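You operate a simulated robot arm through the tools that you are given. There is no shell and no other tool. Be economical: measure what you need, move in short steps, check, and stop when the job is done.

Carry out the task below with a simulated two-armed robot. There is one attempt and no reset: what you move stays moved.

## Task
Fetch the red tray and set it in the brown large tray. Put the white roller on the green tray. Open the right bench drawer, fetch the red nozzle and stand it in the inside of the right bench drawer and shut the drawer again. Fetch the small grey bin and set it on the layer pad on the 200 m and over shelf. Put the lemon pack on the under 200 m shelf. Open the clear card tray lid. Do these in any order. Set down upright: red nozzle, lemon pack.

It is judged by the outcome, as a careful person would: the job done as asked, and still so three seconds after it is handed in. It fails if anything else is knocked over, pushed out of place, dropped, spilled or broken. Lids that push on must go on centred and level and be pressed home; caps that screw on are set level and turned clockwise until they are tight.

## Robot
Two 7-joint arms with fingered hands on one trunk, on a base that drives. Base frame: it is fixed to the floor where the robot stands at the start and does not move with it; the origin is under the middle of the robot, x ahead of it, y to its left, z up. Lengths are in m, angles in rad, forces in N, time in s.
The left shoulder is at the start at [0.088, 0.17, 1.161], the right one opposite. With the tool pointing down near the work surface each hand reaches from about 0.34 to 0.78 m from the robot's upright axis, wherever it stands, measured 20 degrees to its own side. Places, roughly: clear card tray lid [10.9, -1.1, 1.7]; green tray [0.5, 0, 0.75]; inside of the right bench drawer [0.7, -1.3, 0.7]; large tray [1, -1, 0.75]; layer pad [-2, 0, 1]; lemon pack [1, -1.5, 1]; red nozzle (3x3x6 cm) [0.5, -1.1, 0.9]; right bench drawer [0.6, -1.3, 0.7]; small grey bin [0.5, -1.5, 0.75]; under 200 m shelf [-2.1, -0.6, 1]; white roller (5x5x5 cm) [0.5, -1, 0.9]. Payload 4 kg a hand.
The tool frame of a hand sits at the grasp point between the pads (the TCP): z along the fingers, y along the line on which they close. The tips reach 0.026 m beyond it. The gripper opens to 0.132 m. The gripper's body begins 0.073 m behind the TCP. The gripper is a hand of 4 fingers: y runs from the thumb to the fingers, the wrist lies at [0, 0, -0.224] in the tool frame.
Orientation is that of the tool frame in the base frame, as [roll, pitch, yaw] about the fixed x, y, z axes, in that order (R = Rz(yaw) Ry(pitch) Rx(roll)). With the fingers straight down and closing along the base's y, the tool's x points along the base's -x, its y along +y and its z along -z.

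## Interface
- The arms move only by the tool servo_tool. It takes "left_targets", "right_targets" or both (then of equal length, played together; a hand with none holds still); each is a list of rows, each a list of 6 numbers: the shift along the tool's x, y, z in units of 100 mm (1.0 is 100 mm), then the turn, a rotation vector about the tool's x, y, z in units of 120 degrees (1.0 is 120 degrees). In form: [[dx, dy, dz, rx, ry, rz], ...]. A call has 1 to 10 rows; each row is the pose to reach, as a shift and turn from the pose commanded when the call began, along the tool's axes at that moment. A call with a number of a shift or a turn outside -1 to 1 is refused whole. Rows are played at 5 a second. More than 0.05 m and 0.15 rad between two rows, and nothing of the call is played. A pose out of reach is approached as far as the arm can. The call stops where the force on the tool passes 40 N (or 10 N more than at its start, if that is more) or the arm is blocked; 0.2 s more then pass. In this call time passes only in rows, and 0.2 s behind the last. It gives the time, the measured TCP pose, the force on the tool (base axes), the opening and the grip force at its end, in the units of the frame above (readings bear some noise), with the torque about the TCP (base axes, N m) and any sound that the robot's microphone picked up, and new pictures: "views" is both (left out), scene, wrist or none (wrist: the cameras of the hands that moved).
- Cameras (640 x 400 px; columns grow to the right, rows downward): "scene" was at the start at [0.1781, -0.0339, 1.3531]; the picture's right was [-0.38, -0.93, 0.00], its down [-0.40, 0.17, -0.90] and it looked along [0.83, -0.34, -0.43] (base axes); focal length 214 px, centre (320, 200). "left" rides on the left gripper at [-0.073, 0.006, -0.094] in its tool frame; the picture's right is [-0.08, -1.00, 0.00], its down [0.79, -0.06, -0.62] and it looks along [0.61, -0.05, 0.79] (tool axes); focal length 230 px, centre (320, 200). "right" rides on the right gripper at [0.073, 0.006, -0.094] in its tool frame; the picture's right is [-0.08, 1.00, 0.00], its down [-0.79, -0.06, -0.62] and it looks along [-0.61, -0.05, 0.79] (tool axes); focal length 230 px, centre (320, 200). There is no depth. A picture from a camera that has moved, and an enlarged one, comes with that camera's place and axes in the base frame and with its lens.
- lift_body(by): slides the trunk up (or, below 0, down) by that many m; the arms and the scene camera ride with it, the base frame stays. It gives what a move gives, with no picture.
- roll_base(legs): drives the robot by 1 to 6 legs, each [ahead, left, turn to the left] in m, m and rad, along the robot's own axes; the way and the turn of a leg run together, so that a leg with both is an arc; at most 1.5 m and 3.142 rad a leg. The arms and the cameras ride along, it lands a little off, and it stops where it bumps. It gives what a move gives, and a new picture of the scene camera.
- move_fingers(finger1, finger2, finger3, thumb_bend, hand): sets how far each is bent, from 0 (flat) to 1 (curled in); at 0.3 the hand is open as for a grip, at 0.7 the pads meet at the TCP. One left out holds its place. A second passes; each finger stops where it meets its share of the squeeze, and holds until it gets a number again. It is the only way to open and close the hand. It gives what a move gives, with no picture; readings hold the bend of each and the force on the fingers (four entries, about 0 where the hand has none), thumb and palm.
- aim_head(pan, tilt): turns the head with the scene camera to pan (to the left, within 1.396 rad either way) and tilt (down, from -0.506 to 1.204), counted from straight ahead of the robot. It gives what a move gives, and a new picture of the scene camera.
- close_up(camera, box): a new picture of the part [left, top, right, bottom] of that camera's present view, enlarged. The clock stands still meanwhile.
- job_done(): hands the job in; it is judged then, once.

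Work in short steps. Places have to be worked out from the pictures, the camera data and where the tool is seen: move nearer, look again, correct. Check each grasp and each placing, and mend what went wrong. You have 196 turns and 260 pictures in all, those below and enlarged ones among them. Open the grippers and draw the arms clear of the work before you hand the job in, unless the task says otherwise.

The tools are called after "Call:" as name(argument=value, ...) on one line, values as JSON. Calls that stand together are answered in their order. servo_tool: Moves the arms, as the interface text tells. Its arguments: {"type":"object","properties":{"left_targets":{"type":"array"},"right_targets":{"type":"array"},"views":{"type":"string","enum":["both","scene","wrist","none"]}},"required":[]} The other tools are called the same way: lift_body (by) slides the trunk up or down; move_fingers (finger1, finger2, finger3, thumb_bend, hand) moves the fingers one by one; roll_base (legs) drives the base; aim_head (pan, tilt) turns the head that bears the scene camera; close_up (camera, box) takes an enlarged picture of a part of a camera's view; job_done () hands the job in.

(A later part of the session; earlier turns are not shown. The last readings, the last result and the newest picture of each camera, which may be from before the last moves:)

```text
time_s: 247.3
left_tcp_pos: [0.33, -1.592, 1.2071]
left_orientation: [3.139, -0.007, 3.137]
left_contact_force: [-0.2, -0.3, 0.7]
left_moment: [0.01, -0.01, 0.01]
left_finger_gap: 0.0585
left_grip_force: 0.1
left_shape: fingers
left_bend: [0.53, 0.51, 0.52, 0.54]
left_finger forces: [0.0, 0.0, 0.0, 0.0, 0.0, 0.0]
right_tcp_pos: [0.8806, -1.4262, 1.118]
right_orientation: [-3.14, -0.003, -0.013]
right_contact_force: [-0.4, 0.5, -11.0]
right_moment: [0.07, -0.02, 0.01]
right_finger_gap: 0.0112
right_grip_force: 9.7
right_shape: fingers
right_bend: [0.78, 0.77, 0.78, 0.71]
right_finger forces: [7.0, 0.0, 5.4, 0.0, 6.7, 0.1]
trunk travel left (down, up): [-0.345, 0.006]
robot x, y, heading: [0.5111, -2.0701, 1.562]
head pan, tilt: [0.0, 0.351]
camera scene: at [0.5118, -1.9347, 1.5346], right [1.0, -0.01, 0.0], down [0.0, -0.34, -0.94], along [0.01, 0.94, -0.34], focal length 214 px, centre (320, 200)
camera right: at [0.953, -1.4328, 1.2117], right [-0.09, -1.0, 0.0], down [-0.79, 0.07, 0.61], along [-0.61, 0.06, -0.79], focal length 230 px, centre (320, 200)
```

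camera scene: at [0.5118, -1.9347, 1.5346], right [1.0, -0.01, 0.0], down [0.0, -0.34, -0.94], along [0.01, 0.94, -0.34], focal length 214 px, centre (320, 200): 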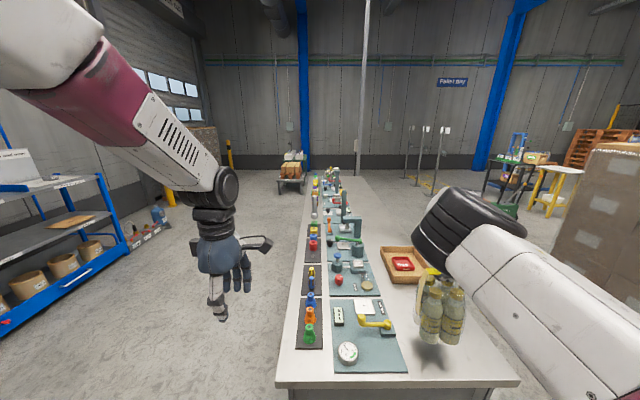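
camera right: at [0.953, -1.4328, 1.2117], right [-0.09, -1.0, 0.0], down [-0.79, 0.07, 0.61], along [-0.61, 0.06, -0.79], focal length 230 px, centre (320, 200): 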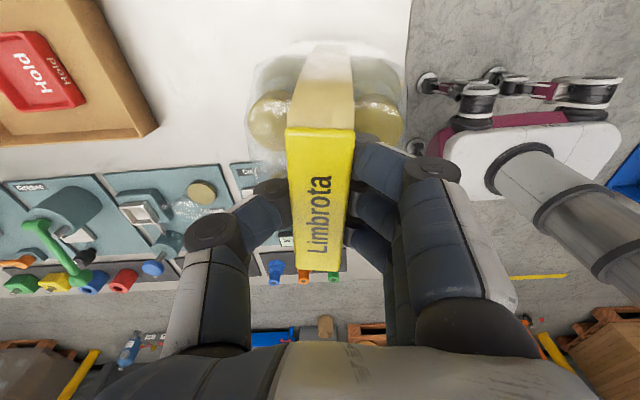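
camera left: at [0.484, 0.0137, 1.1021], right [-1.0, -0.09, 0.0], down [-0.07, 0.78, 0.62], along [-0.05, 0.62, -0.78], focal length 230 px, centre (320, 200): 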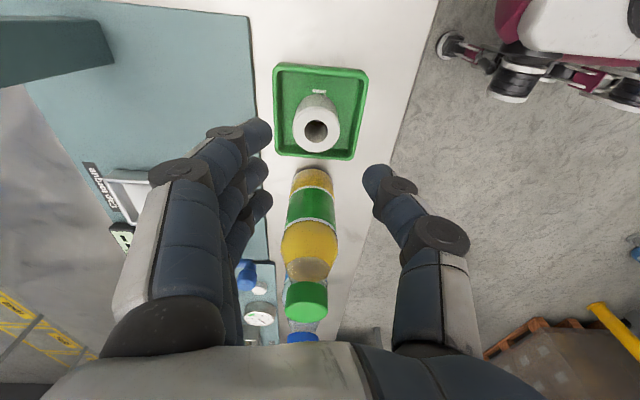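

The pack lifts cleanly (11 N). Raise it further, then back away from the bench.

Call:
servo_tool(right_targets=[[0, 0, -0.25, 0, 0, 0], [0, 0, -0.5, 0, 0, 0], [0, 0, -0.75, 0, 0, 0], [0, 0, -1.0, 0, 0, 0]], views="none")

Call:
roll_base(legs=[[-0.35, 0, 0]])

Call:
servo_tool(right_targets=[[-0.25, 0, -0.2, 0, 0, 0], [-0.5, 0, -0.4, 0, 0, 0], [-0.75, 0, -0.5, 0, 0, 0], [-1.0, 0, -0.6, 0, 0, 0]], views="both")

```text
time_s: 248.3
left_tcp_pos: [0.3293, -1.5921, 1.2081]
left_orientation: [3.139, -0.007, 3.136]
left_contact_force: [0.2, -0.7, -1.2]
left_moment: [0.05, -0.02, 0.0]
left_finger_gap: 0.0587
left_grip_force: 0.2
left_shape: fingers
left_bend: [0.53, 0.51, 0.52, 0.54]
left_finger forces: [0.1, 0.1, 0.0, 0.1, 0.1, 0.0]
right_tcp_pos: [0.8796, -1.4262, 1.2184]
right_orientation: [-3.139, -0.004, -0.012]
right_contact_force: [0.0, -1.0, -10.1]
right_moment: [0.05, -0.04, 0.01]
right_finger_gap: 0.0112
right_grip_force: 10.1
right_shape: fingers
right_bend: [0.78, 0.77, 0.78, 0.71]
right_finger forces: [6.4, 0.1, 6.1, 0.0, 6.4, 0.0]
trunk travel left (down, up): [-0.345, 0.006]
robot x, y, heading: [0.5102, -2.0723, 1.567]
head pan, tilt: [0.0, 0.351]
```

```text
time_s: 250.6
left_tcp_pos: [0.3288, -1.9383, 1.2084]
left_orientation: [3.139, -0.008, 3.135]
left_contact_force: [0.2, 0.2, -0.2]
left_moment: [0.01, 0.01, 0.02]
left_finger_gap: 0.0586
left_grip_force: 0.1
left_shape: fingers
left_bend: [0.53, 0.51, 0.52, 0.54]
left_finger forces: [0.1, 0.0, 0.0, 0.0, 0.0, 0.0]
right_tcp_pos: [0.8787, -1.7738, 1.2181]
right_orientation: [-3.141, -0.002, -0.014]
right_contact_force: [-0.1, 0.6, -10.7]
right_moment: [0.11, -0.08, -0.01]
right_finger_gap: 0.0109
right_grip_force: 11.1
right_shape: fingers
right_bend: [0.79, 0.77, 0.78, 0.72]
right_finger forces: [7.2, 0.1, 6.9, 0.0, 7.9, 0.0]
trunk travel left (down, up): [-0.345, 0.006]
robot x, y, heading: [0.5081, -2.4143, 1.565]
head pan, tilt: [0.0, 0.351]
camera scene: at [0.5099, -2.2816, 1.5345], right [1.0, -0.01, 0.0], down [0.0, -0.34, -0.94], along [0.01, 0.94, -0.34], focal length 214 px, centre (320, 200)
```

scene: 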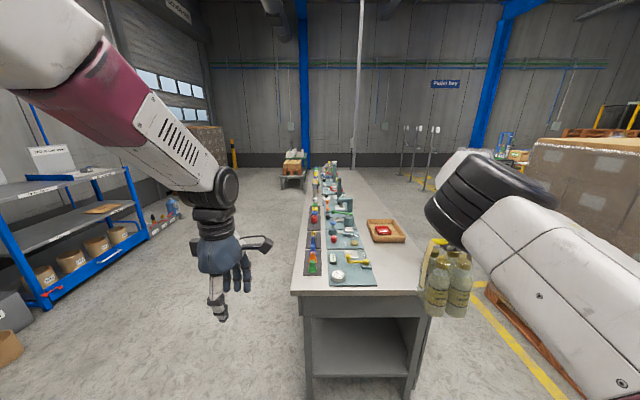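

```text
time_s: 251.6
left_tcp_pos: [0.3281, -1.9374, 1.2086]
left_orientation: [3.139, -0.007, 3.133]
left_contact_force: [-0.6, -0.7, 0.6]
left_moment: [-0.03, -0.02, 0.01]
left_finger_gap: 0.0588
left_grip_force: 0.0
left_shape: fingers
left_bend: [0.53, 0.51, 0.52, 0.54]
left_finger forces: [0.1, 0.1, 0.0, 0.1, 0.0, 0.0]
right_tcp_pos: [0.7953, -1.7742, 1.2715]
right_orientation: [3.133, 0.006, -0.041]
right_contact_force: [0.1, 0.9, -11.9]
right_moment: [0.16, -0.07, 0.03]
right_finger_gap: 0.0109
right_grip_force: 10.0
right_shape: fingers
right_bend: [0.79, 0.77, 0.78, 0.72]
right_finger forces: [6.2, 0.0, 7.6, 0.1, 7.1, 0.0]
trunk travel left (down, up): [-0.345, 0.006]
robot x, y, heading: [0.5051, -2.4142, 1.559]
head pan, tilt: [0.0, 0.351]
camera scene: at [0.5099, -2.2814, 1.5345], right [1.0, -0.01, 0.0], down [0.0, -0.34, -0.94], along [0.01, 0.94, -0.34], focal length 214 px, centre (320, 200)
camera right: at [0.8675, -1.7816, 1.364], right [-0.12, -0.99, 0.01], down [-0.78, 0.1, 0.62], along [-0.62, 0.07, -0.78], focal length 230 px, centre (320, 200)
```

scene: 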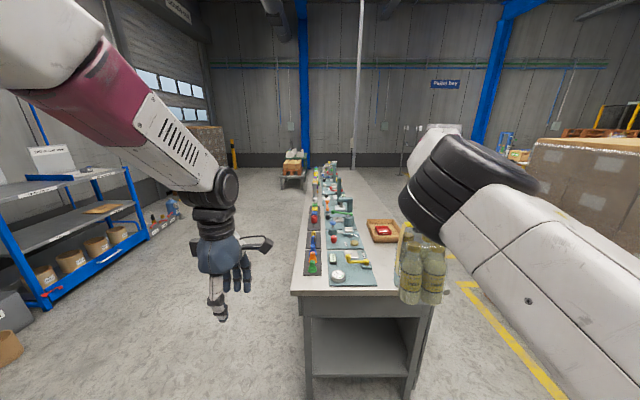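
right: 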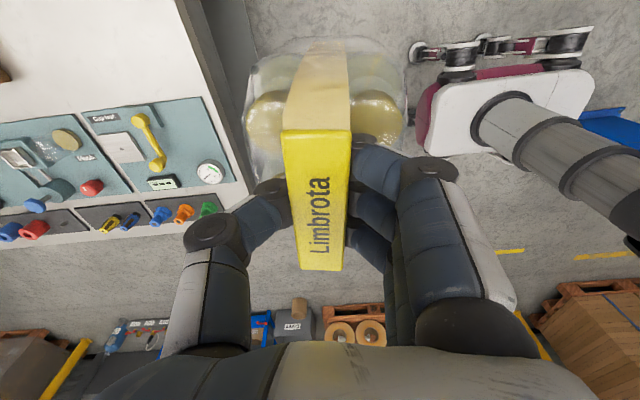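

Now turn to face −x and drive toward the shelf.

Call:
roll_base(legs=[[0, 0, 1.578], [1.1, 0, 0], [0, -0.8, 0], [0, -0.79, 0]])

```text
time_s: 274.9
left_tcp_pos: [-1.0457, -0.9908, 1.208]
left_orientation: [3.14, -0.007, -1.584]
left_contact_force: [-0.7, -0.2, -0.5]
left_moment: [0.02, 0.01, 0.01]
left_finger_gap: 0.0587
left_grip_force: 0.0
left_shape: fingers
left_bend: [0.53, 0.51, 0.52, 0.54]
left_finger forces: [0.0, 0.0, 0.0, 0.0, 0.1, 0.1]
right_tcp_pos: [-1.2063, -0.5263, 1.2755]
right_orientation: [3.141, 0.009, 1.526]
right_contact_force: [1.1, 0.3, -11.0]
right_moment: [0.07, 0.1, -0.02]
right_finger_gap: 0.0105
right_grip_force: 9.0
right_shape: fingers
right_bend: [0.79, 0.77, 0.78, 0.72]
right_finger forces: [5.8, 0.0, 6.6, 0.0, 5.7, 0.1]
trunk travel left (down, up): [-0.345, 0.006]
robot x, y, heading: [-0.5613, -0.8134, 3.127]
head pan, tilt: [0.0, 0.351]
camera scene: at [-0.7002, -0.8108, 1.5345], right [0.01, 1.0, 0.0], down [0.34, -0.01, -0.94], along [-0.94, 0.01, -0.34], focal length 214 px, centre (320, 200)
```

scene: 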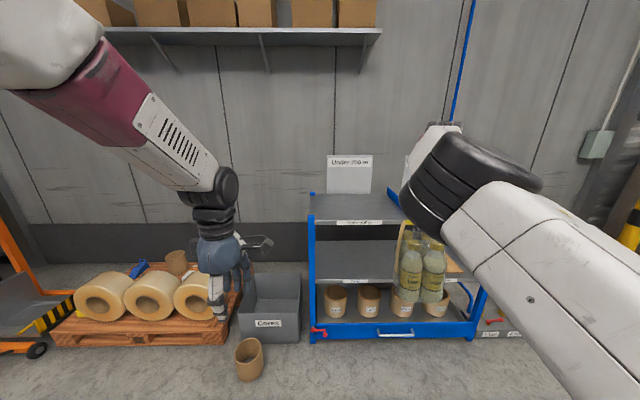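

Good alignment with the "Under 200 m" bay. Drive ahead 0.55 m and check the height clearance.

Call:
roll_base(legs=[[0.52, 0, 0]])

Call:
close_up(camera="left", box=[0, 0, 640, 400])

```text
time_s: 278.0
left_tcp_pos: [-1.5628, -0.9852, 1.2078]
left_orientation: [3.141, -0.006, -1.583]
left_contact_force: [-0.1, 0.3, 0.3]
left_moment: [-0.01, 0.01, 0.0]
left_finger_gap: 0.0587
left_grip_force: 0.1
left_shape: fingers
left_bend: [0.53, 0.51, 0.52, 0.54]
left_finger forces: [0.2, 0.1, 0.1, 0.0, 0.1, 0.0]
right_tcp_pos: [-1.724, -0.5166, 1.2755]
right_orientation: [3.14, 0.011, 1.52]
right_contact_force: [-0.3, 0.3, -11.4]
right_moment: [0.06, 0.07, -0.02]
right_finger_gap: 0.0105
right_grip_force: 8.4
right_shape: fingers
right_bend: [0.79, 0.77, 0.78, 0.72]
right_finger forces: [5.4, 0.1, 6.5, 0.0, 4.8, 0.1]
trunk travel left (down, up): [-0.345, 0.006]
robot x, y, heading: [-1.0834, -0.8053, 3.137]
head pan, tilt: [0.0, 0.351]
camera scene: at [-1.2173, -0.8042, 1.5345], right [0.01, 1.0, 0.0], down [0.34, 0.0, -0.94], along [-0.94, 0.01, -0.34], focal length 214 px, centre (320, 200)
```

scene: 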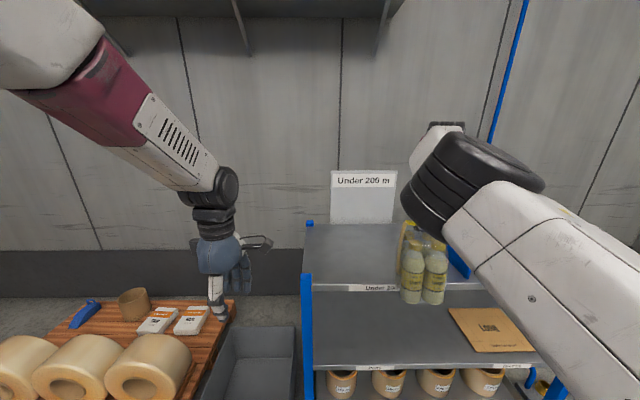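

```text
1.00 times, centred on (320, 200) of left (not enlarged: the box is as wide or as high as the picture)
camera zoom: at [-1.5671, -0.9122, 1.3015], right [1.0, 0.06, 0.0], down [0.05, -0.78, 0.62], along [0.04, -0.62, -0.78], focal length 230 px, centre (320, 200)
```

zoom: 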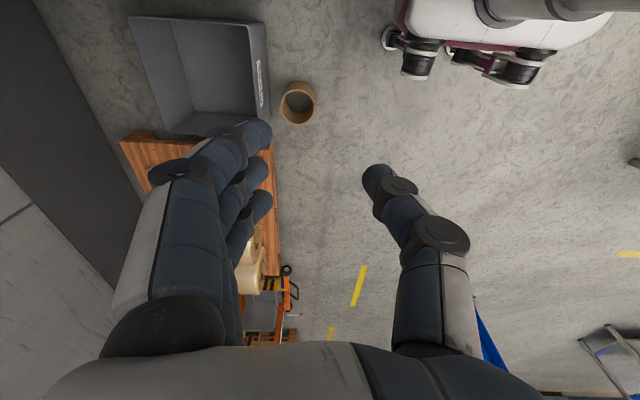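

Pack bottom is at ~1.07, shelf ~0.98: clear. Drive ahead another 0.31 m.

Call:
roll_base(legs=[[0.31, 0, 0]])

Call:
servo_tool(right_targets=[[0, 0, 0.15, 0, 0, 0], [0, 0, 0.3, 0, 0, 0], [0, 0, 0.4, 0, 0, 0]], views="both")

```text
time_s: 280.0
left_tcp_pos: [-1.8683, -0.9825, 1.2092]
left_orientation: [3.138, -0.007, -1.583]
left_contact_force: [0.2, -0.6, 0.3]
left_moment: [0.03, 0.0, 0.01]
left_finger_gap: 0.0587
left_grip_force: 0.0
left_shape: fingers
left_bend: [0.53, 0.51, 0.52, 0.54]
left_finger forces: [0.0, 0.1, 0.0, 0.1, 0.0, 0.0]
right_tcp_pos: [-2.0287, -0.5134, 1.2766]
right_orientation: [-3.141, 0.012, 1.519]
right_contact_force: [0.6, -0.1, -11.7]
right_moment: [0.05, 0.08, -0.01]
right_finger_gap: 0.0107
right_grip_force: 8.4
right_shape: fingers
right_bend: [0.79, 0.77, 0.79, 0.72]
right_finger forces: [5.1, 0.1, 6.8, 0.0, 5.0, 0.1]
trunk travel left (down, up): [-0.345, 0.006]
robot x, y, heading: [-1.3873, -0.8033, 3.129]
head pan, tilt: [0.0, 0.351]
camera scene: at [-1.5232, -0.8005, 1.5346], right [0.01, 1.0, 0.0], down [0.34, 0.0, -0.94], along [-0.94, 0.01, -0.34], focal length 214 px, centre (320, 200)
```

scene: 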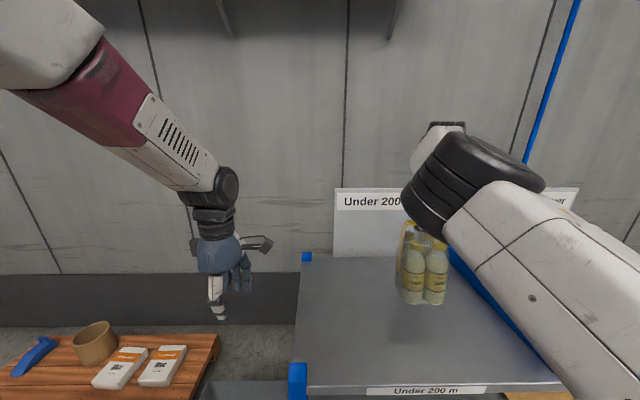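

```text
time_s: 280.8
left_tcp_pos: [-1.8681, -0.9825, 1.2079]
left_orientation: [3.139, -0.007, -1.583]
left_contact_force: [-0.5, 0.2, -0.3]
left_moment: [0.03, -0.01, -0.03]
left_finger_gap: 0.0587
left_grip_force: 0.0
left_shape: fingers
left_bend: [0.53, 0.51, 0.52, 0.54]
left_finger forces: [0.0, 0.0, 0.0, 0.1, 0.0, 0.0]
right_tcp_pos: [-2.0281, -0.5023, 1.2383]
right_orientation: [-3.137, 0.026, 1.499]
right_contact_force: [-0.5, 0.7, -10.8]
right_moment: [0.07, 0.11, 0.02]
right_finger_gap: 0.0106
right_grip_force: 10.6
right_shape: fingers
right_bend: [0.79, 0.77, 0.78, 0.72]
right_finger forces: [5.6, 0.1, 7.4, 0.0, 6.5, 0.1]
trunk travel left (down, up): [-0.345, 0.006]
robot x, y, heading: [-1.3824, -0.8057, 3.128]
head pan, tilt: [0.0, 0.351]
camera scene: at [-1.5234, -0.8004, 1.5345], right [0.01, 1.0, 0.0], down [0.34, 0.0, -0.94], along [-0.94, 0.01, -0.34], focal length 214 px, centre (320, 200)
camera right: at [-2.0169, -0.4264, 1.3297], right [0.99, -0.15, 0.0], down [-0.12, -0.76, 0.64], along [-0.1, -0.63, -0.77], focal length 230 px, centre (320, 200)
```

scene: 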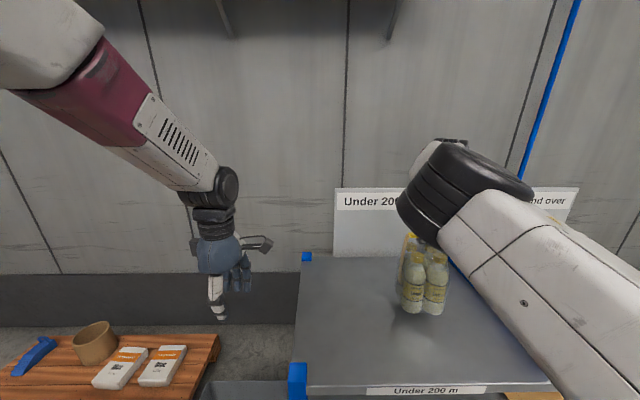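
right: 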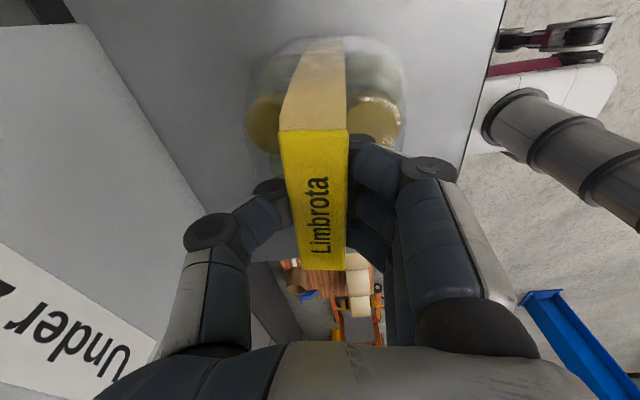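

Over the shelf. Lower slowly until contact.

Call:
servo_tool(right_targets=[[-0.05, 0, 0.1, 0, 0, 0], [-0.08, 0, 0.2, 0, 0.005, 0], [-0.1, 0, 0.28, 0, 0.01, 0], [-0.1, 0, 0.35, 0, 0.01, 0], [-0.1, 0, 0.42, 0, 0.01, 0], [-0.1, 0, 0.48, 0, 0.01, 0]], views="both")

```text
time_s: 282.2
left_tcp_pos: [-1.8626, -0.9841, 1.2112]
left_orientation: [3.134, -0.006, -1.583]
left_contact_force: [0.2, 0.5, -0.7]
left_moment: [-0.01, -0.02, -0.02]
left_finger_gap: 0.0588
left_grip_force: 0.1
left_shape: fingers
left_bend: [0.53, 0.51, 0.52, 0.54]
left_finger forces: [0.0, 0.1, 0.0, 0.0, 0.0, 0.0]
right_tcp_pos: [-2.0214, -0.4938, 1.1944]
right_orientation: [-3.133, 0.008, 1.461]
right_contact_force: [8.9, -4.4, 32.3]
right_moment: [0.05, 0.53, -0.02]
right_finger_gap: 0.0088
right_grip_force: 30.7
right_shape: fingers
right_bend: [0.79, 0.79, 0.79, 0.77]
right_finger forces: [6.1, 0.1, 5.6, 0.0, 49.4, 0.0]
trunk travel left (down, up): [-0.345, 0.006]
robot x, y, heading: [-1.3894, -0.8053, 3.128]
head pan, tilt: [0.0, 0.351]
camera scene: at [-1.5163, -0.8034, 1.5356], right [0.01, 1.0, 0.0], down [0.34, 0.0, -0.94], along [-0.94, 0.01, -0.34], focal length 214 px, centre (320, 200)
camera right: at [-2.0078, -0.4203, 1.2878], right [0.98, -0.19, -0.01], down [-0.14, -0.77, 0.62], along [-0.12, -0.61, -0.78], focal length 230 px, centre (320, 200)
```

scene: 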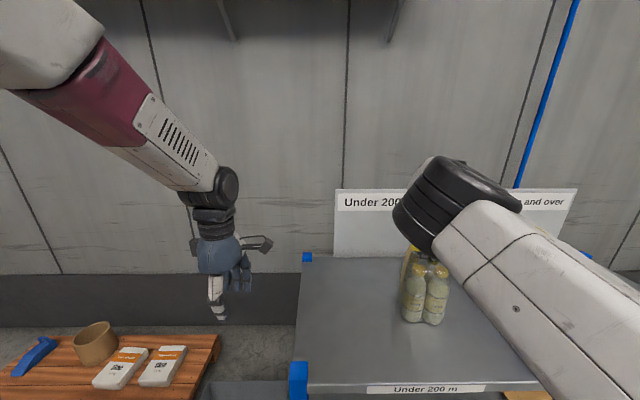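
right: 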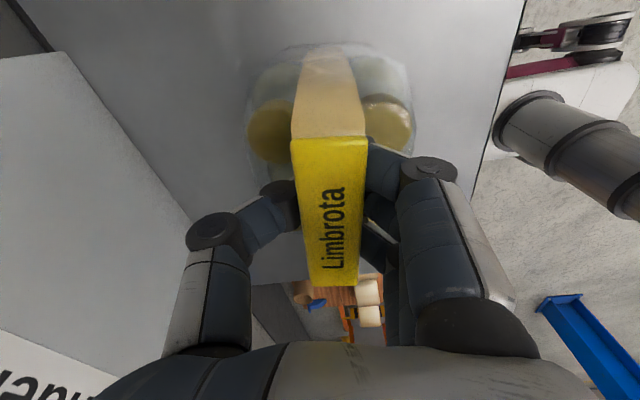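

Standing on the shelf; thumb now presses on the caps. Raise 8 mm, then open.

Call:
servo_tool(right_targets=[[0, 0, -0.08, 0, 0, 0]], views="none")

Call:
move_fingers(hand="right", finger1=0.55, finger2=0.55, finger3=0.55, thumb_bend=0.55)

Call:
close_up(camera="right", box=[0, 0, 640, 400])

```text
time_s: 282.6
left_tcp_pos: [-1.8661, -0.9829, 1.2088]
left_orientation: [3.137, -0.006, -1.583]
left_contact_force: [1.0, -0.5, -0.1]
left_moment: [0.0, -0.04, 0.0]
left_finger_gap: 0.0589
left_grip_force: 0.1
left_shape: fingers
left_bend: [0.53, 0.51, 0.52, 0.54]
left_finger forces: [0.1, 0.1, 0.0, 0.0, 0.0, 0.0]
right_tcp_pos: [-2.0228, -0.4943, 1.196]
right_orientation: [3.141, 0.006, 1.462]
right_contact_force: [6.1, -0.2, 20.6]
right_moment: [0.13, 0.47, -0.04]
right_finger_gap: 0.0088
right_grip_force: 23.7
right_shape: fingers
right_bend: [0.79, 0.79, 0.79, 0.76]
right_finger forces: [6.1, 0.1, 5.1, 0.1, 36.7, 0.0]
trunk travel left (down, up): [-0.345, 0.006]
robot x, y, heading: [-1.3875, -0.8036, 3.131]
head pan, tilt: [0.0, 0.351]
```

```text
time_s: 283.0
left_tcp_pos: [-1.864, -0.985, 1.2094]
left_orientation: [3.137, -0.006, -1.583]
left_contact_force: [0.0, 0.5, 0.0]
left_moment: [0.03, -0.01, 0.05]
left_finger_gap: 0.0588
left_grip_force: 0.1
left_shape: fingers
left_bend: [0.53, 0.51, 0.52, 0.54]
left_finger forces: [0.0, 0.0, 0.1, 0.0, 0.0, 0.1]
right_tcp_pos: [-2.0247, -0.4884, 1.2036]
right_orientation: [-3.13, 0.004, 1.455]
right_contact_force: [-0.7, -2.2, 39.6]
right_moment: [-0.07, -0.38, -0.09]
right_finger_gap: 0.0441
right_grip_force: 20.5
right_shape: fingers
right_bend: [0.6, 0.6, 0.59, 0.58]
right_finger forces: [10.4, 9.4, 8.3, 0.0, 11.7, 0.0]
trunk travel left (down, up): [-0.345, 0.006]
robot x, y, heading: [-1.3869, -0.8034, 3.129]
head pan, tilt: [0.0, 0.351]
stopped (right hand): the force on the tool passed its limit at 47 N (the readings are from after the stop); the commanded pose is now the measured one
```

```text
1.00 times, centred on (320, 200) of right (not enlarged: the box is as wide or as high as the picture)
camera zoom: at [-2.0101, -0.416, 1.2969], right [0.98, -0.19, -0.01], down [-0.14, -0.77, 0.62], along [-0.13, -0.61, -0.78], focal length 230 px, centre (320, 200)
```

zoom: 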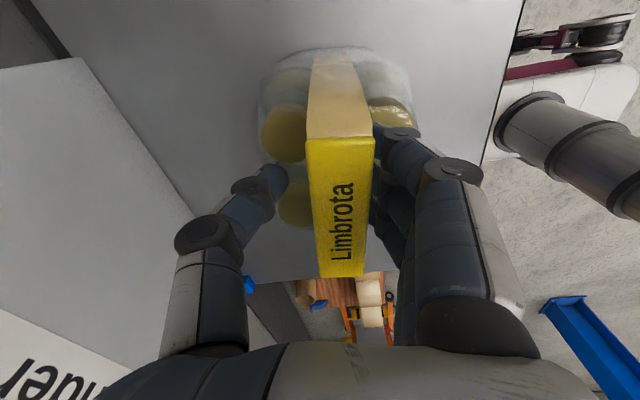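

Fingers push on the caps while straightening. Raise 12 mm straight up and then open more.

Call:
servo_tool(right_targets=[[0, 0, -0.06, 0, 0, 0], [0, 0, -0.12, 0, 0, 0]], views="none")

Call:
move_fingers(hand="right", finger1=0.4, finger2=0.4, finger3=0.4, thumb_bend=0.4)

Call:
servo_tool(right_targets=[[0, 0, -0.2, 0, 0, 0], [0, 0, -0.4, 0, 0, 0], [0, 0, -0.7, 0, 0, 0], [0, 0, -0.9, 0, 0, 0]], views="both")

```text
time_s: 283.6
left_tcp_pos: [-1.8679, -0.9817, 1.2083]
left_orientation: [3.138, -0.007, -1.583]
left_contact_force: [-0.4, -0.2, 0.1]
left_moment: [0.05, 0.01, 0.0]
left_finger_gap: 0.0588
left_grip_force: 0.0
left_shape: fingers
left_bend: [0.53, 0.51, 0.52, 0.54]
left_finger forces: [0.0, 0.0, 0.1, 0.0, 0.0, 0.0]
right_tcp_pos: [-2.026, -0.489, 1.2059]
right_orientation: [3.138, 0.007, 1.456]
right_contact_force: [-1.0, 0.7, -0.1]
right_moment: [0.01, -0.05, 0.0]
right_finger_gap: 0.0536
right_grip_force: 0.0
right_shape: fingers
right_bend: [0.55, 0.55, 0.55, 0.55]
right_finger forces: [0.0, 0.1, 0.0, 0.0, 0.1, 0.0]
trunk travel left (down, up): [-0.345, 0.006]
robot x, y, heading: [-1.3881, -0.8034, 3.128]
head pan, tilt: [0.0, 0.351]
```

```text
time_s: 284.6
left_tcp_pos: [-1.8669, -0.9826, 1.2082]
left_orientation: [3.138, -0.006, -1.584]
left_contact_force: [-0.6, -0.3, 0.2]
left_moment: [-0.03, -0.01, -0.02]
left_finger_gap: 0.0586
left_grip_force: 0.0
left_shape: fingers
left_bend: [0.53, 0.51, 0.52, 0.54]
left_finger forces: [0.0, 0.0, 0.1, 0.0, 0.0, 0.0]
right_tcp_pos: [-2.0251, -0.49, 1.2097]
right_orientation: [-3.135, 0.008, 1.458]
right_contact_force: [-0.3, 0.5, -0.9]
right_moment: [-0.01, 0.01, 0.02]
right_finger_gap: 0.103
right_grip_force: 0.1
right_shape: fingers
right_bend: [0.4, 0.4, 0.4, 0.4]
right_finger forces: [0.1, 0.0, 0.1, 0.0, 0.1, 0.0]
trunk travel left (down, up): [-0.345, 0.006]
robot x, y, heading: [-1.3888, -0.8011, 3.127]
head pan, tilt: [0.0, 0.351]
```

```text
time_s: 285.6
left_tcp_pos: [-1.8677, -0.9823, 1.2079]
left_orientation: [3.138, -0.007, -1.583]
left_contact_force: [-0.5, 0.2, 0.5]
left_moment: [-0.01, 0.0, 0.02]
left_finger_gap: 0.0587
left_grip_force: 0.0
left_shape: fingers
left_bend: [0.53, 0.51, 0.52, 0.54]
left_finger forces: [0.0, 0.0, 0.0, 0.0, 0.1, 0.0]
right_tcp_pos: [-2.0259, -0.4917, 1.3003]
right_orientation: [-3.141, 0.006, 1.464]
right_contact_force: [-0.1, -0.3, 0.9]
right_moment: [-0.01, 0.0, 0.0]
right_finger_gap: 0.103
right_grip_force: 0.1
right_shape: fingers
right_bend: [0.4, 0.4, 0.4, 0.4]
right_finger forces: [0.0, 0.1, 0.0, 0.1, 0.0, 0.0]
trunk travel left (down, up): [-0.345, 0.006]
robot x, y, heading: [-1.3904, -0.8038, 3.126]
head pan, tilt: [0.0, 0.351]
camera scene: at [-1.5219, -0.801, 1.5347], right [0.01, 1.0, 0.0], down [0.34, 0.0, -0.94], along [-0.94, 0.01, -0.34], focal length 214 px, centre (320, 200)
camera right: at [-2.0126, -0.4192, 1.3934], right [0.98, -0.18, 0.0], down [-0.14, -0.77, 0.62], along [-0.12, -0.61, -0.78], focal length 230 px, centre (320, 200)
```

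scene: 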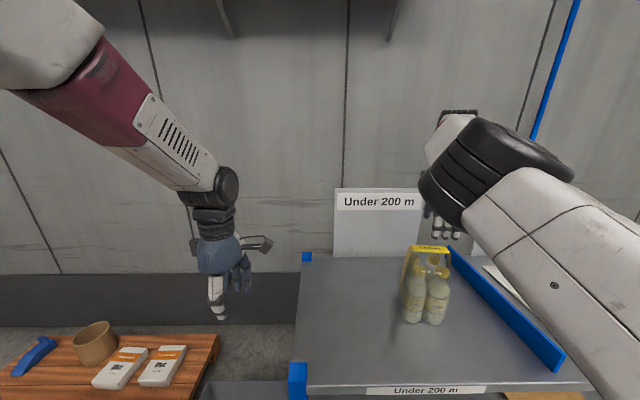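
right: 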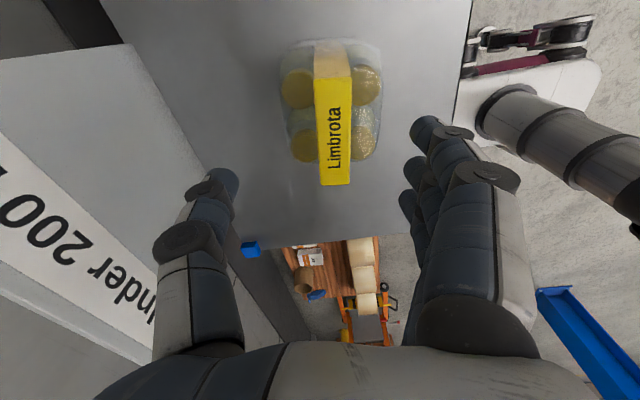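

The lemon pack stands upright on the "Under 200 m" shelf. Last job: the clear card tray lid ~11 m away. Back off, turn to +x and move to the aisle at y≈−2.3.

Call:
roll_base(legs=[[-0.5, 0, 0], [0, 0, 1.58], [0, 0, 1.57], [0, -1.5, 0]])

Call:
aim_head(pan=0.0, tilt=0.1)

```text
time_s: 309.2
left_tcp_pos: [-0.3899, -2.1138, 1.2083]
left_orientation: [3.137, -0.007, 1.594]
left_contact_force: [0.6, -0.4, -0.7]
left_moment: [0.01, 0.01, -0.02]
left_finger_gap: 0.0586
left_grip_force: 0.2
left_shape: fingers
left_bend: [0.53, 0.51, 0.52, 0.54]
left_finger forces: [0.0, 0.1, 0.0, 0.0, 0.1, 0.1]
right_tcp_pos: [-0.2126, -2.5993, 1.3]
right_orientation: [-3.138, 0.005, -1.645]
right_contact_force: [0.6, 0.4, -0.1]
right_moment: [-0.02, 0.01, 0.01]
right_finger_gap: 0.103
right_grip_force: 0.2
right_shape: fingers
right_bend: [0.4, 0.4, 0.4, 0.4]
right_finger forces: [0.0, 0.0, 0.0, 0.0, 0.0, 0.0]
trunk travel left (down, up): [-0.345, 0.006]
robot x, y, heading: [-0.8654, -2.3092, 0.027]
head pan, tilt: [0.0, 0.351]
camera scene: at [-0.7297, -2.3055, 1.5347], right [0.02, -1.0, 0.0], down [-0.34, -0.01, -0.94], along [0.94, 0.02, -0.34], focal length 214 px, centre (320, 200)
```

scene: 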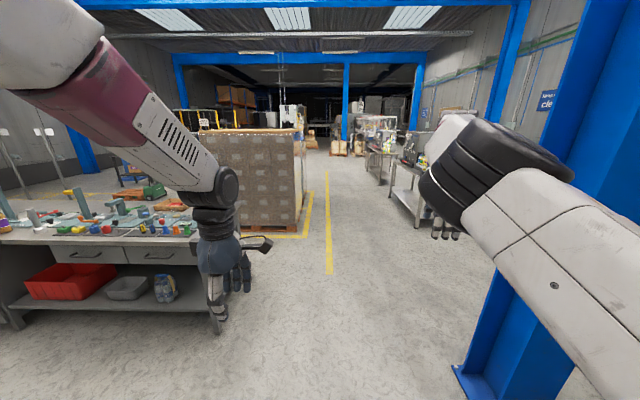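

```text
time_s: 309.9
left_tcp_pos: [-0.389, -2.1153, 1.2097]
left_orientation: [3.139, -0.006, 1.592]
left_contact_force: [0.0, -0.5, -0.1]
left_moment: [0.03, 0.04, -0.01]
left_finger_gap: 0.0588
left_grip_force: 0.1
left_shape: fingers
left_bend: [0.53, 0.51, 0.52, 0.54]
left_finger forces: [0.0, 0.0, 0.0, 0.0, 0.0, 0.1]
right_tcp_pos: [-0.213, -2.5993, 1.3008]
right_orientation: [-3.136, 0.003, -1.644]
right_contact_force: [0.5, 0.0, -0.4]
right_moment: [0.01, -0.02, -0.02]
right_finger_gap: 0.1029
right_grip_force: 0.1
right_shape: fingers
right_bend: [0.4, 0.4, 0.4, 0.4]
right_finger forces: [0.1, 0.1, 0.0, 0.1, 0.1, 0.1]
trunk travel left (down, up): [-0.345, 0.006]
robot x, y, heading: [-0.8621, -2.3053, 0.026]
head pan, tilt: [0.0, 0.099]
camera scene: at [-0.7307, -2.3055, 1.558], right [0.02, -1.0, 0.0], down [-0.1, 0.0, -0.99], along [0.99, 0.02, -0.1], focal length 214 px, centre (320, 200)
```

scene: 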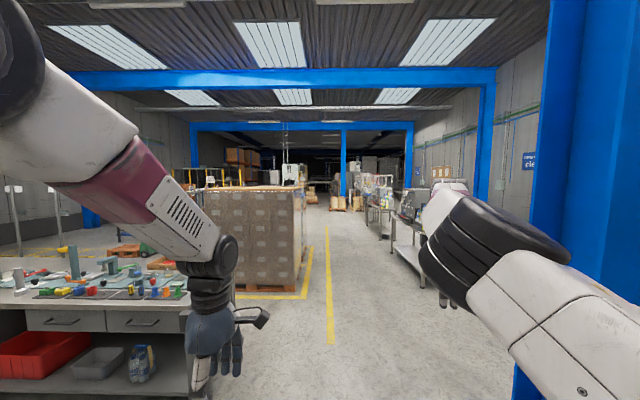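

Clear aisle along y≈−2.5. Drive ahead in steps.

Call:
roll_base(legs=[[0, -0.18, -0.027], [1.4, 0, 0], [1.4, 0, 0], [1.4, 0, 0], [1.4, 0, 0]])

```text
time_s: 338.6
left_tcp_pos: [5.2397, -2.328, 1.208]
left_orientation: [3.137, -0.008, 1.568]
left_contact_force: [-0.3, -0.4, 0.2]
left_moment: [0.01, 0.03, 0.03]
left_finger_gap: 0.0589
left_grip_force: 0.1
left_shape: fingers
left_bend: [0.53, 0.51, 0.52, 0.54]
left_finger forces: [0.0, 0.0, 0.0, 0.0, 0.1, 0.0]
right_tcp_pos: [5.4044, -2.8185, 1.2999]
right_orientation: [-3.138, 0.005, -1.671]
right_contact_force: [0.5, -0.4, -0.3]
right_moment: [0.02, -0.02, -0.01]
right_finger_gap: 0.1031
right_grip_force: 0.0
right_shape: fingers
right_bend: [0.4, 0.4, 0.4, 0.4]
right_finger forces: [0.1, 0.0, 0.1, 0.0, 0.0, 0.0]
trunk travel left (down, up): [-0.345, 0.006]
robot x, y, heading: [4.7641, -2.514, -0.002]
head pan, tilt: [0.0, 0.099]
camera scene: at [4.8937, -2.512, 1.558], right [0.0, -1.0, 0.0], down [-0.1, 0.0, -1.0], along [0.99, 0.0, -0.1], focal length 214 px, centre (320, 200)
```

scene: 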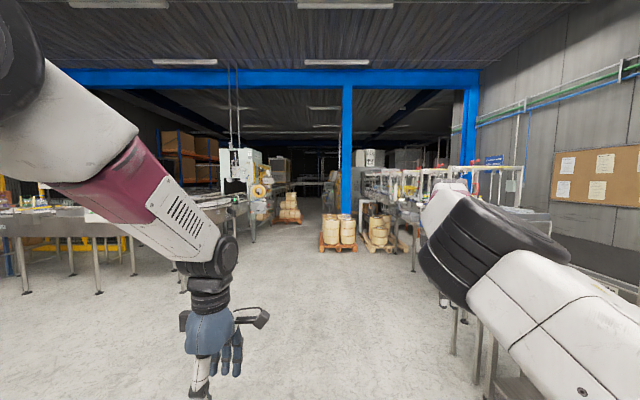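

Call:
close_up(camera="scene", box=[200, 130, 330, 260])

```text
3.08 times, centred on (265, 195) of scene
camera zoom: at [4.8937, -2.512, 1.558], right [0.0, -1.0, 0.0], down [-0.1, 0.0, -1.0], along [0.99, 0.0, -0.1], focal length 660 px, centre (489, 215)
```

zoom: 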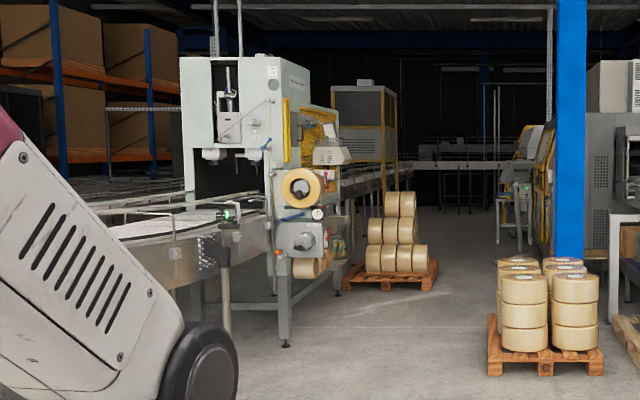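

The labelling machine's front face is around y≈−0.9, with the card tray at about (10.9, −1.1, 1.7). Drive on to x≈9.7, shifting left to y≈−2.0.

Call:
roll_base(legs=[[1.4, 0.2, 0], [1.4, 0.2, 0], [1.4, 0.1, 0], [0.7, 0, 0]])

Call:
aim_head(pan=0.5, tilt=0.0)

```text
time_s: 362.3
left_tcp_pos: [10.1419, -1.8432, 1.2081]
left_orientation: [3.138, -0.006, 1.563]
left_contact_force: [0.8, -0.4, 0.2]
left_moment: [-0.02, -0.01, 0.01]
left_finger_gap: 0.0588
left_grip_force: 0.0
left_shape: fingers
left_bend: [0.53, 0.51, 0.52, 0.54]
left_finger forces: [0.0, 0.1, 0.0, 0.1, 0.0, 0.0]
right_tcp_pos: [10.3033, -2.334, 1.2999]
right_orientation: [-3.139, 0.005, -1.674]
right_contact_force: [0.2, 0.7, 0.4]
right_moment: [0.02, 0.01, -0.03]
right_finger_gap: 0.1032
right_grip_force: 0.0
right_shape: fingers
right_bend: [0.4, 0.4, 0.4, 0.4]
right_finger forces: [0.1, 0.0, 0.1, 0.0, 0.1, 0.0]
trunk travel left (down, up): [-0.345, 0.006]
robot x, y, heading: [9.6676, -2.0258, -0.008]
head pan, tilt: [0.0, 0.099]
camera scene: at [9.7944, -2.0249, 1.558], right [-0.01, -1.0, 0.0], down [-0.1, 0.0, -0.99], along [0.99, -0.01, -0.1], focal length 214 px, centre (320, 200)
```

scene: 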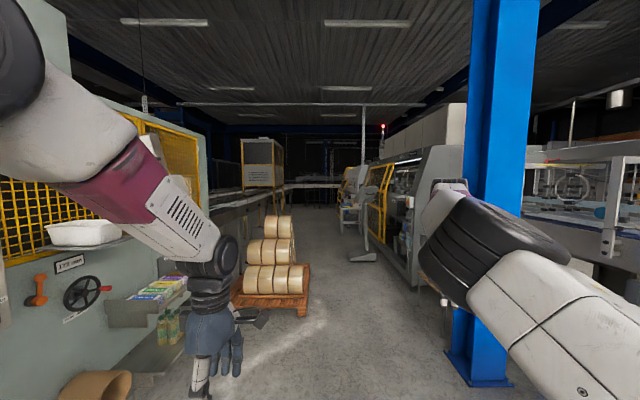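

```text
time_s: 363.2
left_tcp_pos: [10.142, -1.8441, 1.2078]
left_orientation: [3.139, -0.007, 1.564]
left_contact_force: [-0.1, 0.3, -0.4]
left_moment: [0.02, -0.02, 0.02]
left_finger_gap: 0.0586
left_grip_force: 0.1
left_shape: fingers
left_bend: [0.53, 0.51, 0.52, 0.54]
left_finger forces: [0.0, 0.0, 0.0, 0.0, 0.1, 0.0]
right_tcp_pos: [10.3022, -2.334, 1.2999]
right_orientation: [-3.138, 0.005, -1.674]
right_contact_force: [0.0, -1.1, 0.6]
right_moment: [0.0, 0.04, -0.02]
right_finger_gap: 0.1031
right_grip_force: 0.0
right_shape: fingers
right_bend: [0.4, 0.4, 0.4, 0.4]
right_finger forces: [0.1, 0.0, 0.0, 0.0, 0.1, 0.0]
trunk travel left (down, up): [-0.345, 0.006]
robot x, y, heading: [9.6634, -2.0258, -0.008]
head pan, tilt: [0.499, 0.0]
camera scene: at [9.7814, -1.9818, 1.5671], right [0.47, -0.88, 0.0], down [0.0, 0.0, -1.0], along [0.88, 0.47, 0.0], focal length 214 px, centre (320, 200)
```

scene: 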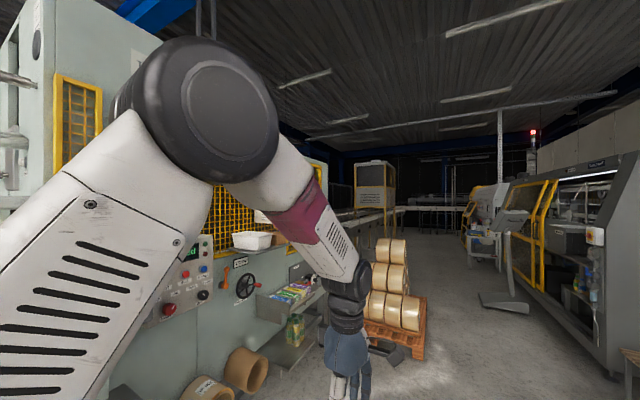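

There is a white tub/tray on the machine's side shelf. Move to x≈10.7 and turn to face the machine.

Call:
roll_base(legs=[[0.0, -0.25, 0], [1.05, 0, 0], [0, 0, 1.578]])

Call:
aim_head(pan=0.0, tilt=0.0)

```text
time_s: 366.2
left_tcp_pos: [10.1396, -2.0909, 1.2087]
left_orientation: [3.138, -0.007, 1.566]
left_contact_force: [-0.7, 0.1, -0.6]
left_moment: [-0.01, 0.01, -0.01]
left_finger_gap: 0.0587
left_grip_force: 0.0
left_shape: fingers
left_bend: [0.53, 0.51, 0.52, 0.54]
left_finger forces: [0.1, 0.1, 0.0, 0.0, 0.1, 0.0]
right_tcp_pos: [10.3034, -2.5792, 1.3004]
right_orientation: [-3.139, 0.005, -1.671]
right_contact_force: [-0.3, 0.6, 0.5]
right_moment: [-0.01, 0.0, -0.01]
right_finger_gap: 0.1031
right_grip_force: 0.0
right_shape: fingers
right_bend: [0.4, 0.4, 0.4, 0.4]
right_finger forces: [0.0, 0.1, 0.0, 0.1, 0.0, 0.0]
trunk travel left (down, up): [-0.345, 0.006]
robot x, y, heading: [9.6598, -2.2731, -0.003]
head pan, tilt: [0.499, 0.0]
stopped in leg 1: the robot was blocked; the commanded pose is now the measured one
camera scene: at [9.7792, -2.2299, 1.5671], right [0.48, -0.88, 0.0], down [0.0, 0.0, -1.0], along [0.88, 0.48, 0.0], focal length 214 px, centre (320, 200)
```

scene: 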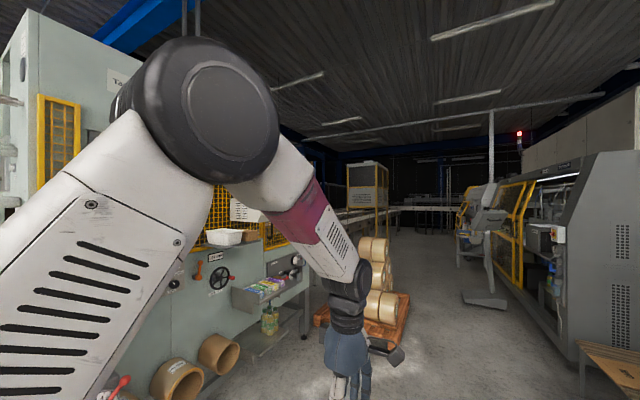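

```text
time_s: 367.1
left_tcp_pos: [10.1393, -2.0909, 1.2083]
left_orientation: [3.138, -0.007, 1.568]
left_contact_force: [-0.1, 0.2, 0.4]
left_moment: [0.0, 0.03, 0.01]
left_finger_gap: 0.0588
left_grip_force: 0.0
left_shape: fingers
left_bend: [0.53, 0.51, 0.52, 0.54]
left_finger forces: [0.1, 0.0, 0.1, 0.1, 0.0, 0.0]
right_tcp_pos: [10.3019, -2.5812, 1.2996]
right_orientation: [-3.137, 0.004, -1.672]
right_contact_force: [0.2, 0.0, 0.7]
right_moment: [-0.04, 0.0, -0.01]
right_finger_gap: 0.103
right_grip_force: 0.1
right_shape: fingers
right_bend: [0.4, 0.4, 0.4, 0.4]
right_finger forces: [0.0, 0.0, 0.1, 0.0, 0.0, 0.1]
trunk travel left (down, up): [-0.345, 0.006]
robot x, y, heading: [9.6609, -2.2757, -0.002]
head pan, tilt: [0.0, 0.0]
camera scene: at [9.7902, -2.2732, 1.5671], right [0.0, -1.0, 0.0], down [0.0, 0.0, -1.0], along [1.0, 0.0, 0.0], focal length 214 px, centre (320, 200)
```

scene: 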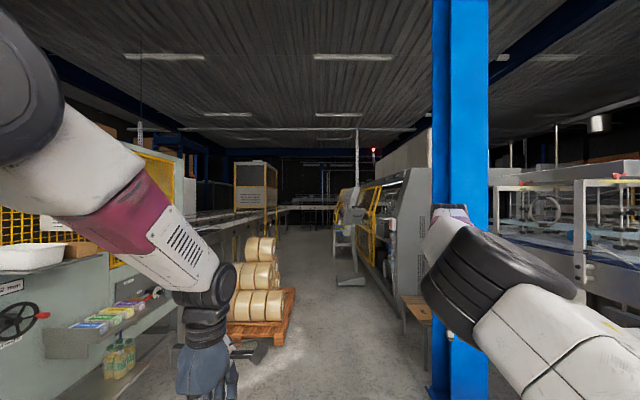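

I touched something (likely the roll pallet) on the right at the very end of that leg. Move left away from it, then check it by looking right.

Call:
roll_base(legs=[[0, 0.15, 0]])

Call:
aim_head(pan=-1.39, tilt=0.7)

```text
time_s: 369.1
left_tcp_pos: [10.1402, -1.9398, 1.208]
left_orientation: [3.138, -0.007, 1.564]
left_contact_force: [1.0, -0.3, -0.7]
left_moment: [0.0, 0.01, 0.0]
left_finger_gap: 0.0586
left_grip_force: 0.1
left_shape: fingers
left_bend: [0.53, 0.51, 0.52, 0.54]
left_finger forces: [0.0, 0.1, 0.0, 0.1, 0.0, 0.1]
right_tcp_pos: [10.3013, -2.4303, 1.2998]
right_orientation: [-3.139, 0.004, -1.672]
right_contact_force: [0.7, 0.0, 0.1]
right_moment: [0.0, 0.03, -0.02]
right_finger_gap: 0.1031
right_grip_force: 0.1
right_shape: fingers
right_bend: [0.4, 0.4, 0.4, 0.4]
right_finger forces: [0.0, 0.0, 0.0, 0.0, 0.1, 0.0]
trunk travel left (down, up): [-0.345, 0.006]
robot x, y, heading: [9.662, -2.1228, -0.006]
head pan, tilt: [0.0, 0.0]
camera scene: at [9.7908, -2.1219, 1.5671], right [-0.01, -1.0, 0.0], down [0.0, 0.0, -1.0], along [1.0, -0.01, 0.0], focal length 214 px, centre (320, 200)
```

scene: 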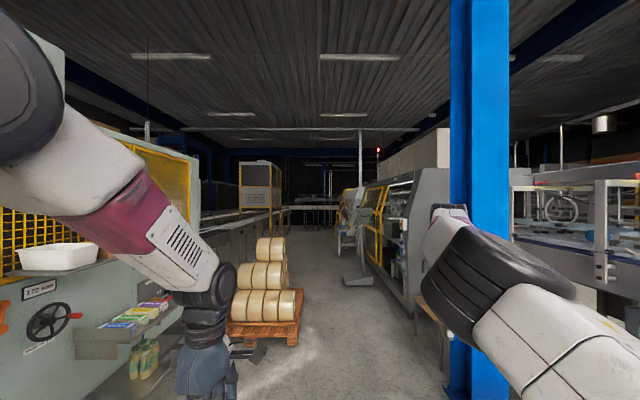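

```text
time_s: 370.6
left_tcp_pos: [10.1391, -1.9408, 1.2092]
left_orientation: [3.137, -0.007, 1.566]
left_contact_force: [0.3, -0.1, -0.4]
left_moment: [-0.01, -0.01, 0.03]
left_finger_gap: 0.0585
left_grip_force: 0.1
left_shape: fingers
left_bend: [0.53, 0.51, 0.52, 0.54]
left_finger forces: [0.0, 0.1, 0.0, 0.1, 0.1, 0.0]
right_tcp_pos: [10.3025, -2.4302, 1.3003]
right_orientation: [-3.136, 0.005, -1.672]
right_contact_force: [-0.1, 0.1, -0.4]
right_moment: [0.04, -0.03, 0.04]
right_finger_gap: 0.1032
right_grip_force: 0.1
right_shape: fingers
right_bend: [0.4, 0.4, 0.4, 0.4]
right_finger forces: [0.0, 0.0, 0.0, 0.1, 0.0, 0.0]
trunk travel left (down, up): [-0.345, 0.006]
robot x, y, heading: [9.6615, -2.1231, -0.006]
head pan, tilt: [-1.389, 0.7]
camera scene: at [9.7158, -2.2052, 1.5033], right [-0.98, -0.18, 0.0], down [-0.11, 0.63, -0.77], along [0.13, -0.75, -0.64], focal length 214 px, centre (320, 200)
```

scene: 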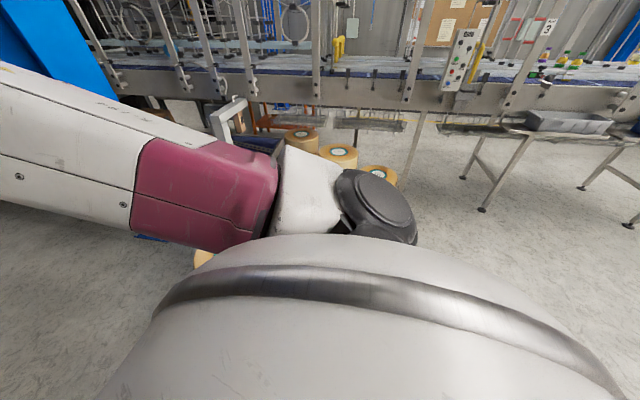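

The roll stacks are standing undisturbed. Continue to x≈10.7 and turn to face the machine.

Call:
roll_base(legs=[[1.05, 0, 0], [0, -0.15, 0], [0, 0, 1.578]])

Call:
aim_head(pan=0.0, tilt=0.0)

```text
time_s: 377.7
left_tcp_pos: [11.1923, -2.0997, 1.2077]
left_orientation: [3.139, -0.007, 1.554]
left_contact_force: [0.5, 0.2, 0.7]
left_moment: [0.03, -0.01, 0.01]
left_finger_gap: 0.0589
left_grip_force: 0.0
left_shape: fingers
left_bend: [0.53, 0.51, 0.52, 0.54]
left_finger forces: [0.1, 0.0, 0.0, 0.1, 0.0, 0.0]
right_tcp_pos: [11.3498, -2.5909, 1.3001]
right_orientation: [-3.137, 0.005, -1.682]
right_contact_force: [1.0, 0.2, 0.3]
right_moment: [0.03, 0.02, 0.02]
right_finger_gap: 0.1031
right_grip_force: 0.1
right_shape: fingers
right_bend: [0.4, 0.4, 0.4, 0.4]
right_finger forces: [0.0, 0.0, 0.1, 0.0, 0.0, 0.0]
trunk travel left (down, up): [-0.345, 0.006]
robot x, y, heading: [10.7116, -2.2766, -0.017]
head pan, tilt: [-1.389, 0.7]
stopped in leg 2: the robot was blocked; the commanded pose is now the measured one
camera scene: at [10.7659, -2.3607, 1.5032], right [-0.99, -0.17, 0.0], down [-0.11, 0.64, -0.76], along [0.13, -0.75, -0.64], focal length 214 px, centre (320, 200)
```

scene: 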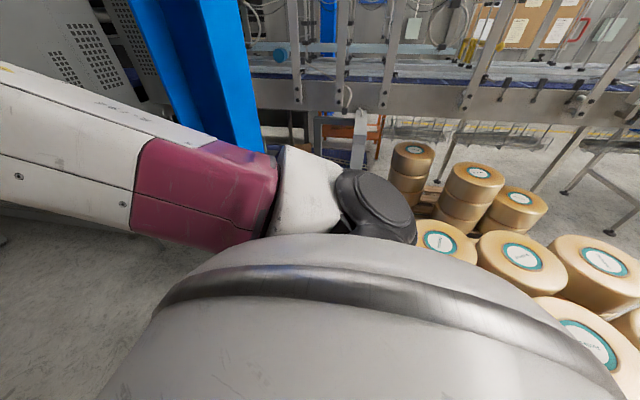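

```text
time_s: 379.2
left_tcp_pos: [11.1918, -2.0994, 1.2086]
left_orientation: [3.138, -0.007, 1.554]
left_contact_force: [0.4, -0.6, 0.5]
left_moment: [-0.01, 0.0, -0.01]
left_finger_gap: 0.0588
left_grip_force: 0.0
left_shape: fingers
left_bend: [0.53, 0.51, 0.52, 0.54]
left_finger forces: [0.1, 0.1, 0.0, 0.0, 0.1, 0.1]
right_tcp_pos: [11.3502, -2.5911, 1.3014]
right_orientation: [-3.138, 0.005, -1.679]
right_contact_force: [0.6, -0.3, -0.5]
right_moment: [-0.01, -0.01, 0.02]
right_finger_gap: 0.1033
right_grip_force: 0.0
right_shape: fingers
right_bend: [0.4, 0.4, 0.4, 0.4]
right_finger forces: [0.0, 0.0, 0.0, 0.0, 0.0, 0.0]
trunk travel left (down, up): [-0.345, 0.006]
robot x, y, heading: [10.7139, -2.2777, -0.007]
head pan, tilt: [0.0, 0.0]
camera scene: at [10.8415, -2.2783, 1.5671], right [-0.01, -1.0, 0.0], down [0.0, 0.0, -1.0], along [1.0, -0.01, 0.0], focal length 214 px, centre (320, 200)
```

scene: 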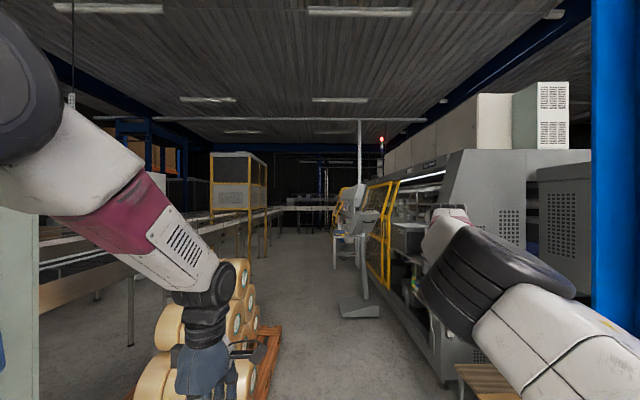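

Blocked at the same spot again (pallet beside me; rolls all standing). Move left 0.2 m clear, then turn to the machine.

Call:
roll_base(legs=[[0, 0.22, 0], [0, 0, 1.578]])

```text
time_s: 385.6
left_tcp_pos: [10.5301, -1.5807, 1.2082]
left_orientation: [3.139, -0.007, 3.141]
left_contact_force: [0.7, -0.8, -0.2]
left_moment: [-0.01, 0.01, -0.04]
left_finger_gap: 0.0588
left_grip_force: 0.1
left_shape: fingers
left_bend: [0.53, 0.51, 0.52, 0.54]
left_finger forces: [0.0, 0.0, 0.0, 0.0, 0.0, 0.1]
right_tcp_pos: [11.0193, -1.4158, 1.3007]
right_orientation: [-3.137, 0.004, -0.095]
right_contact_force: [0.0, 0.0, -0.4]
right_moment: [0.01, 0.01, 0.03]
right_finger_gap: 0.1033
right_grip_force: 0.1
right_shape: fingers
right_bend: [0.4, 0.4, 0.4, 0.4]
right_finger forces: [0.0, 0.0, 0.1, 0.0, 0.1, 0.0]
trunk travel left (down, up): [-0.345, 0.006]
robot x, y, heading: [10.7158, -2.0563, 1.579]
head pan, tilt: [0.0, 0.0]
camera scene: at [10.7137, -1.9267, 1.5671], right [1.0, 0.0, 0.0], down [0.0, 0.0, -1.0], along [0.0, 1.0, 0.0], focal length 214 px, centre (320, 200)
```

scene: 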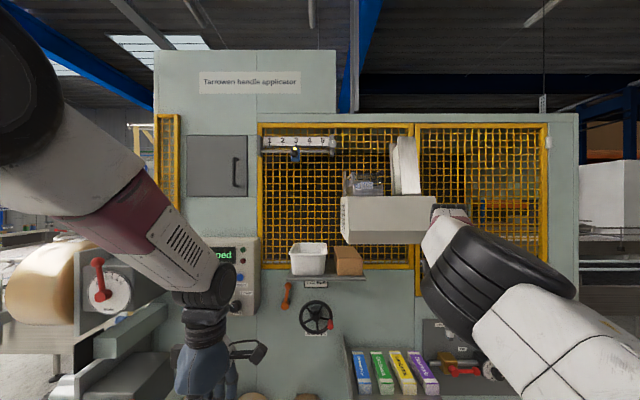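

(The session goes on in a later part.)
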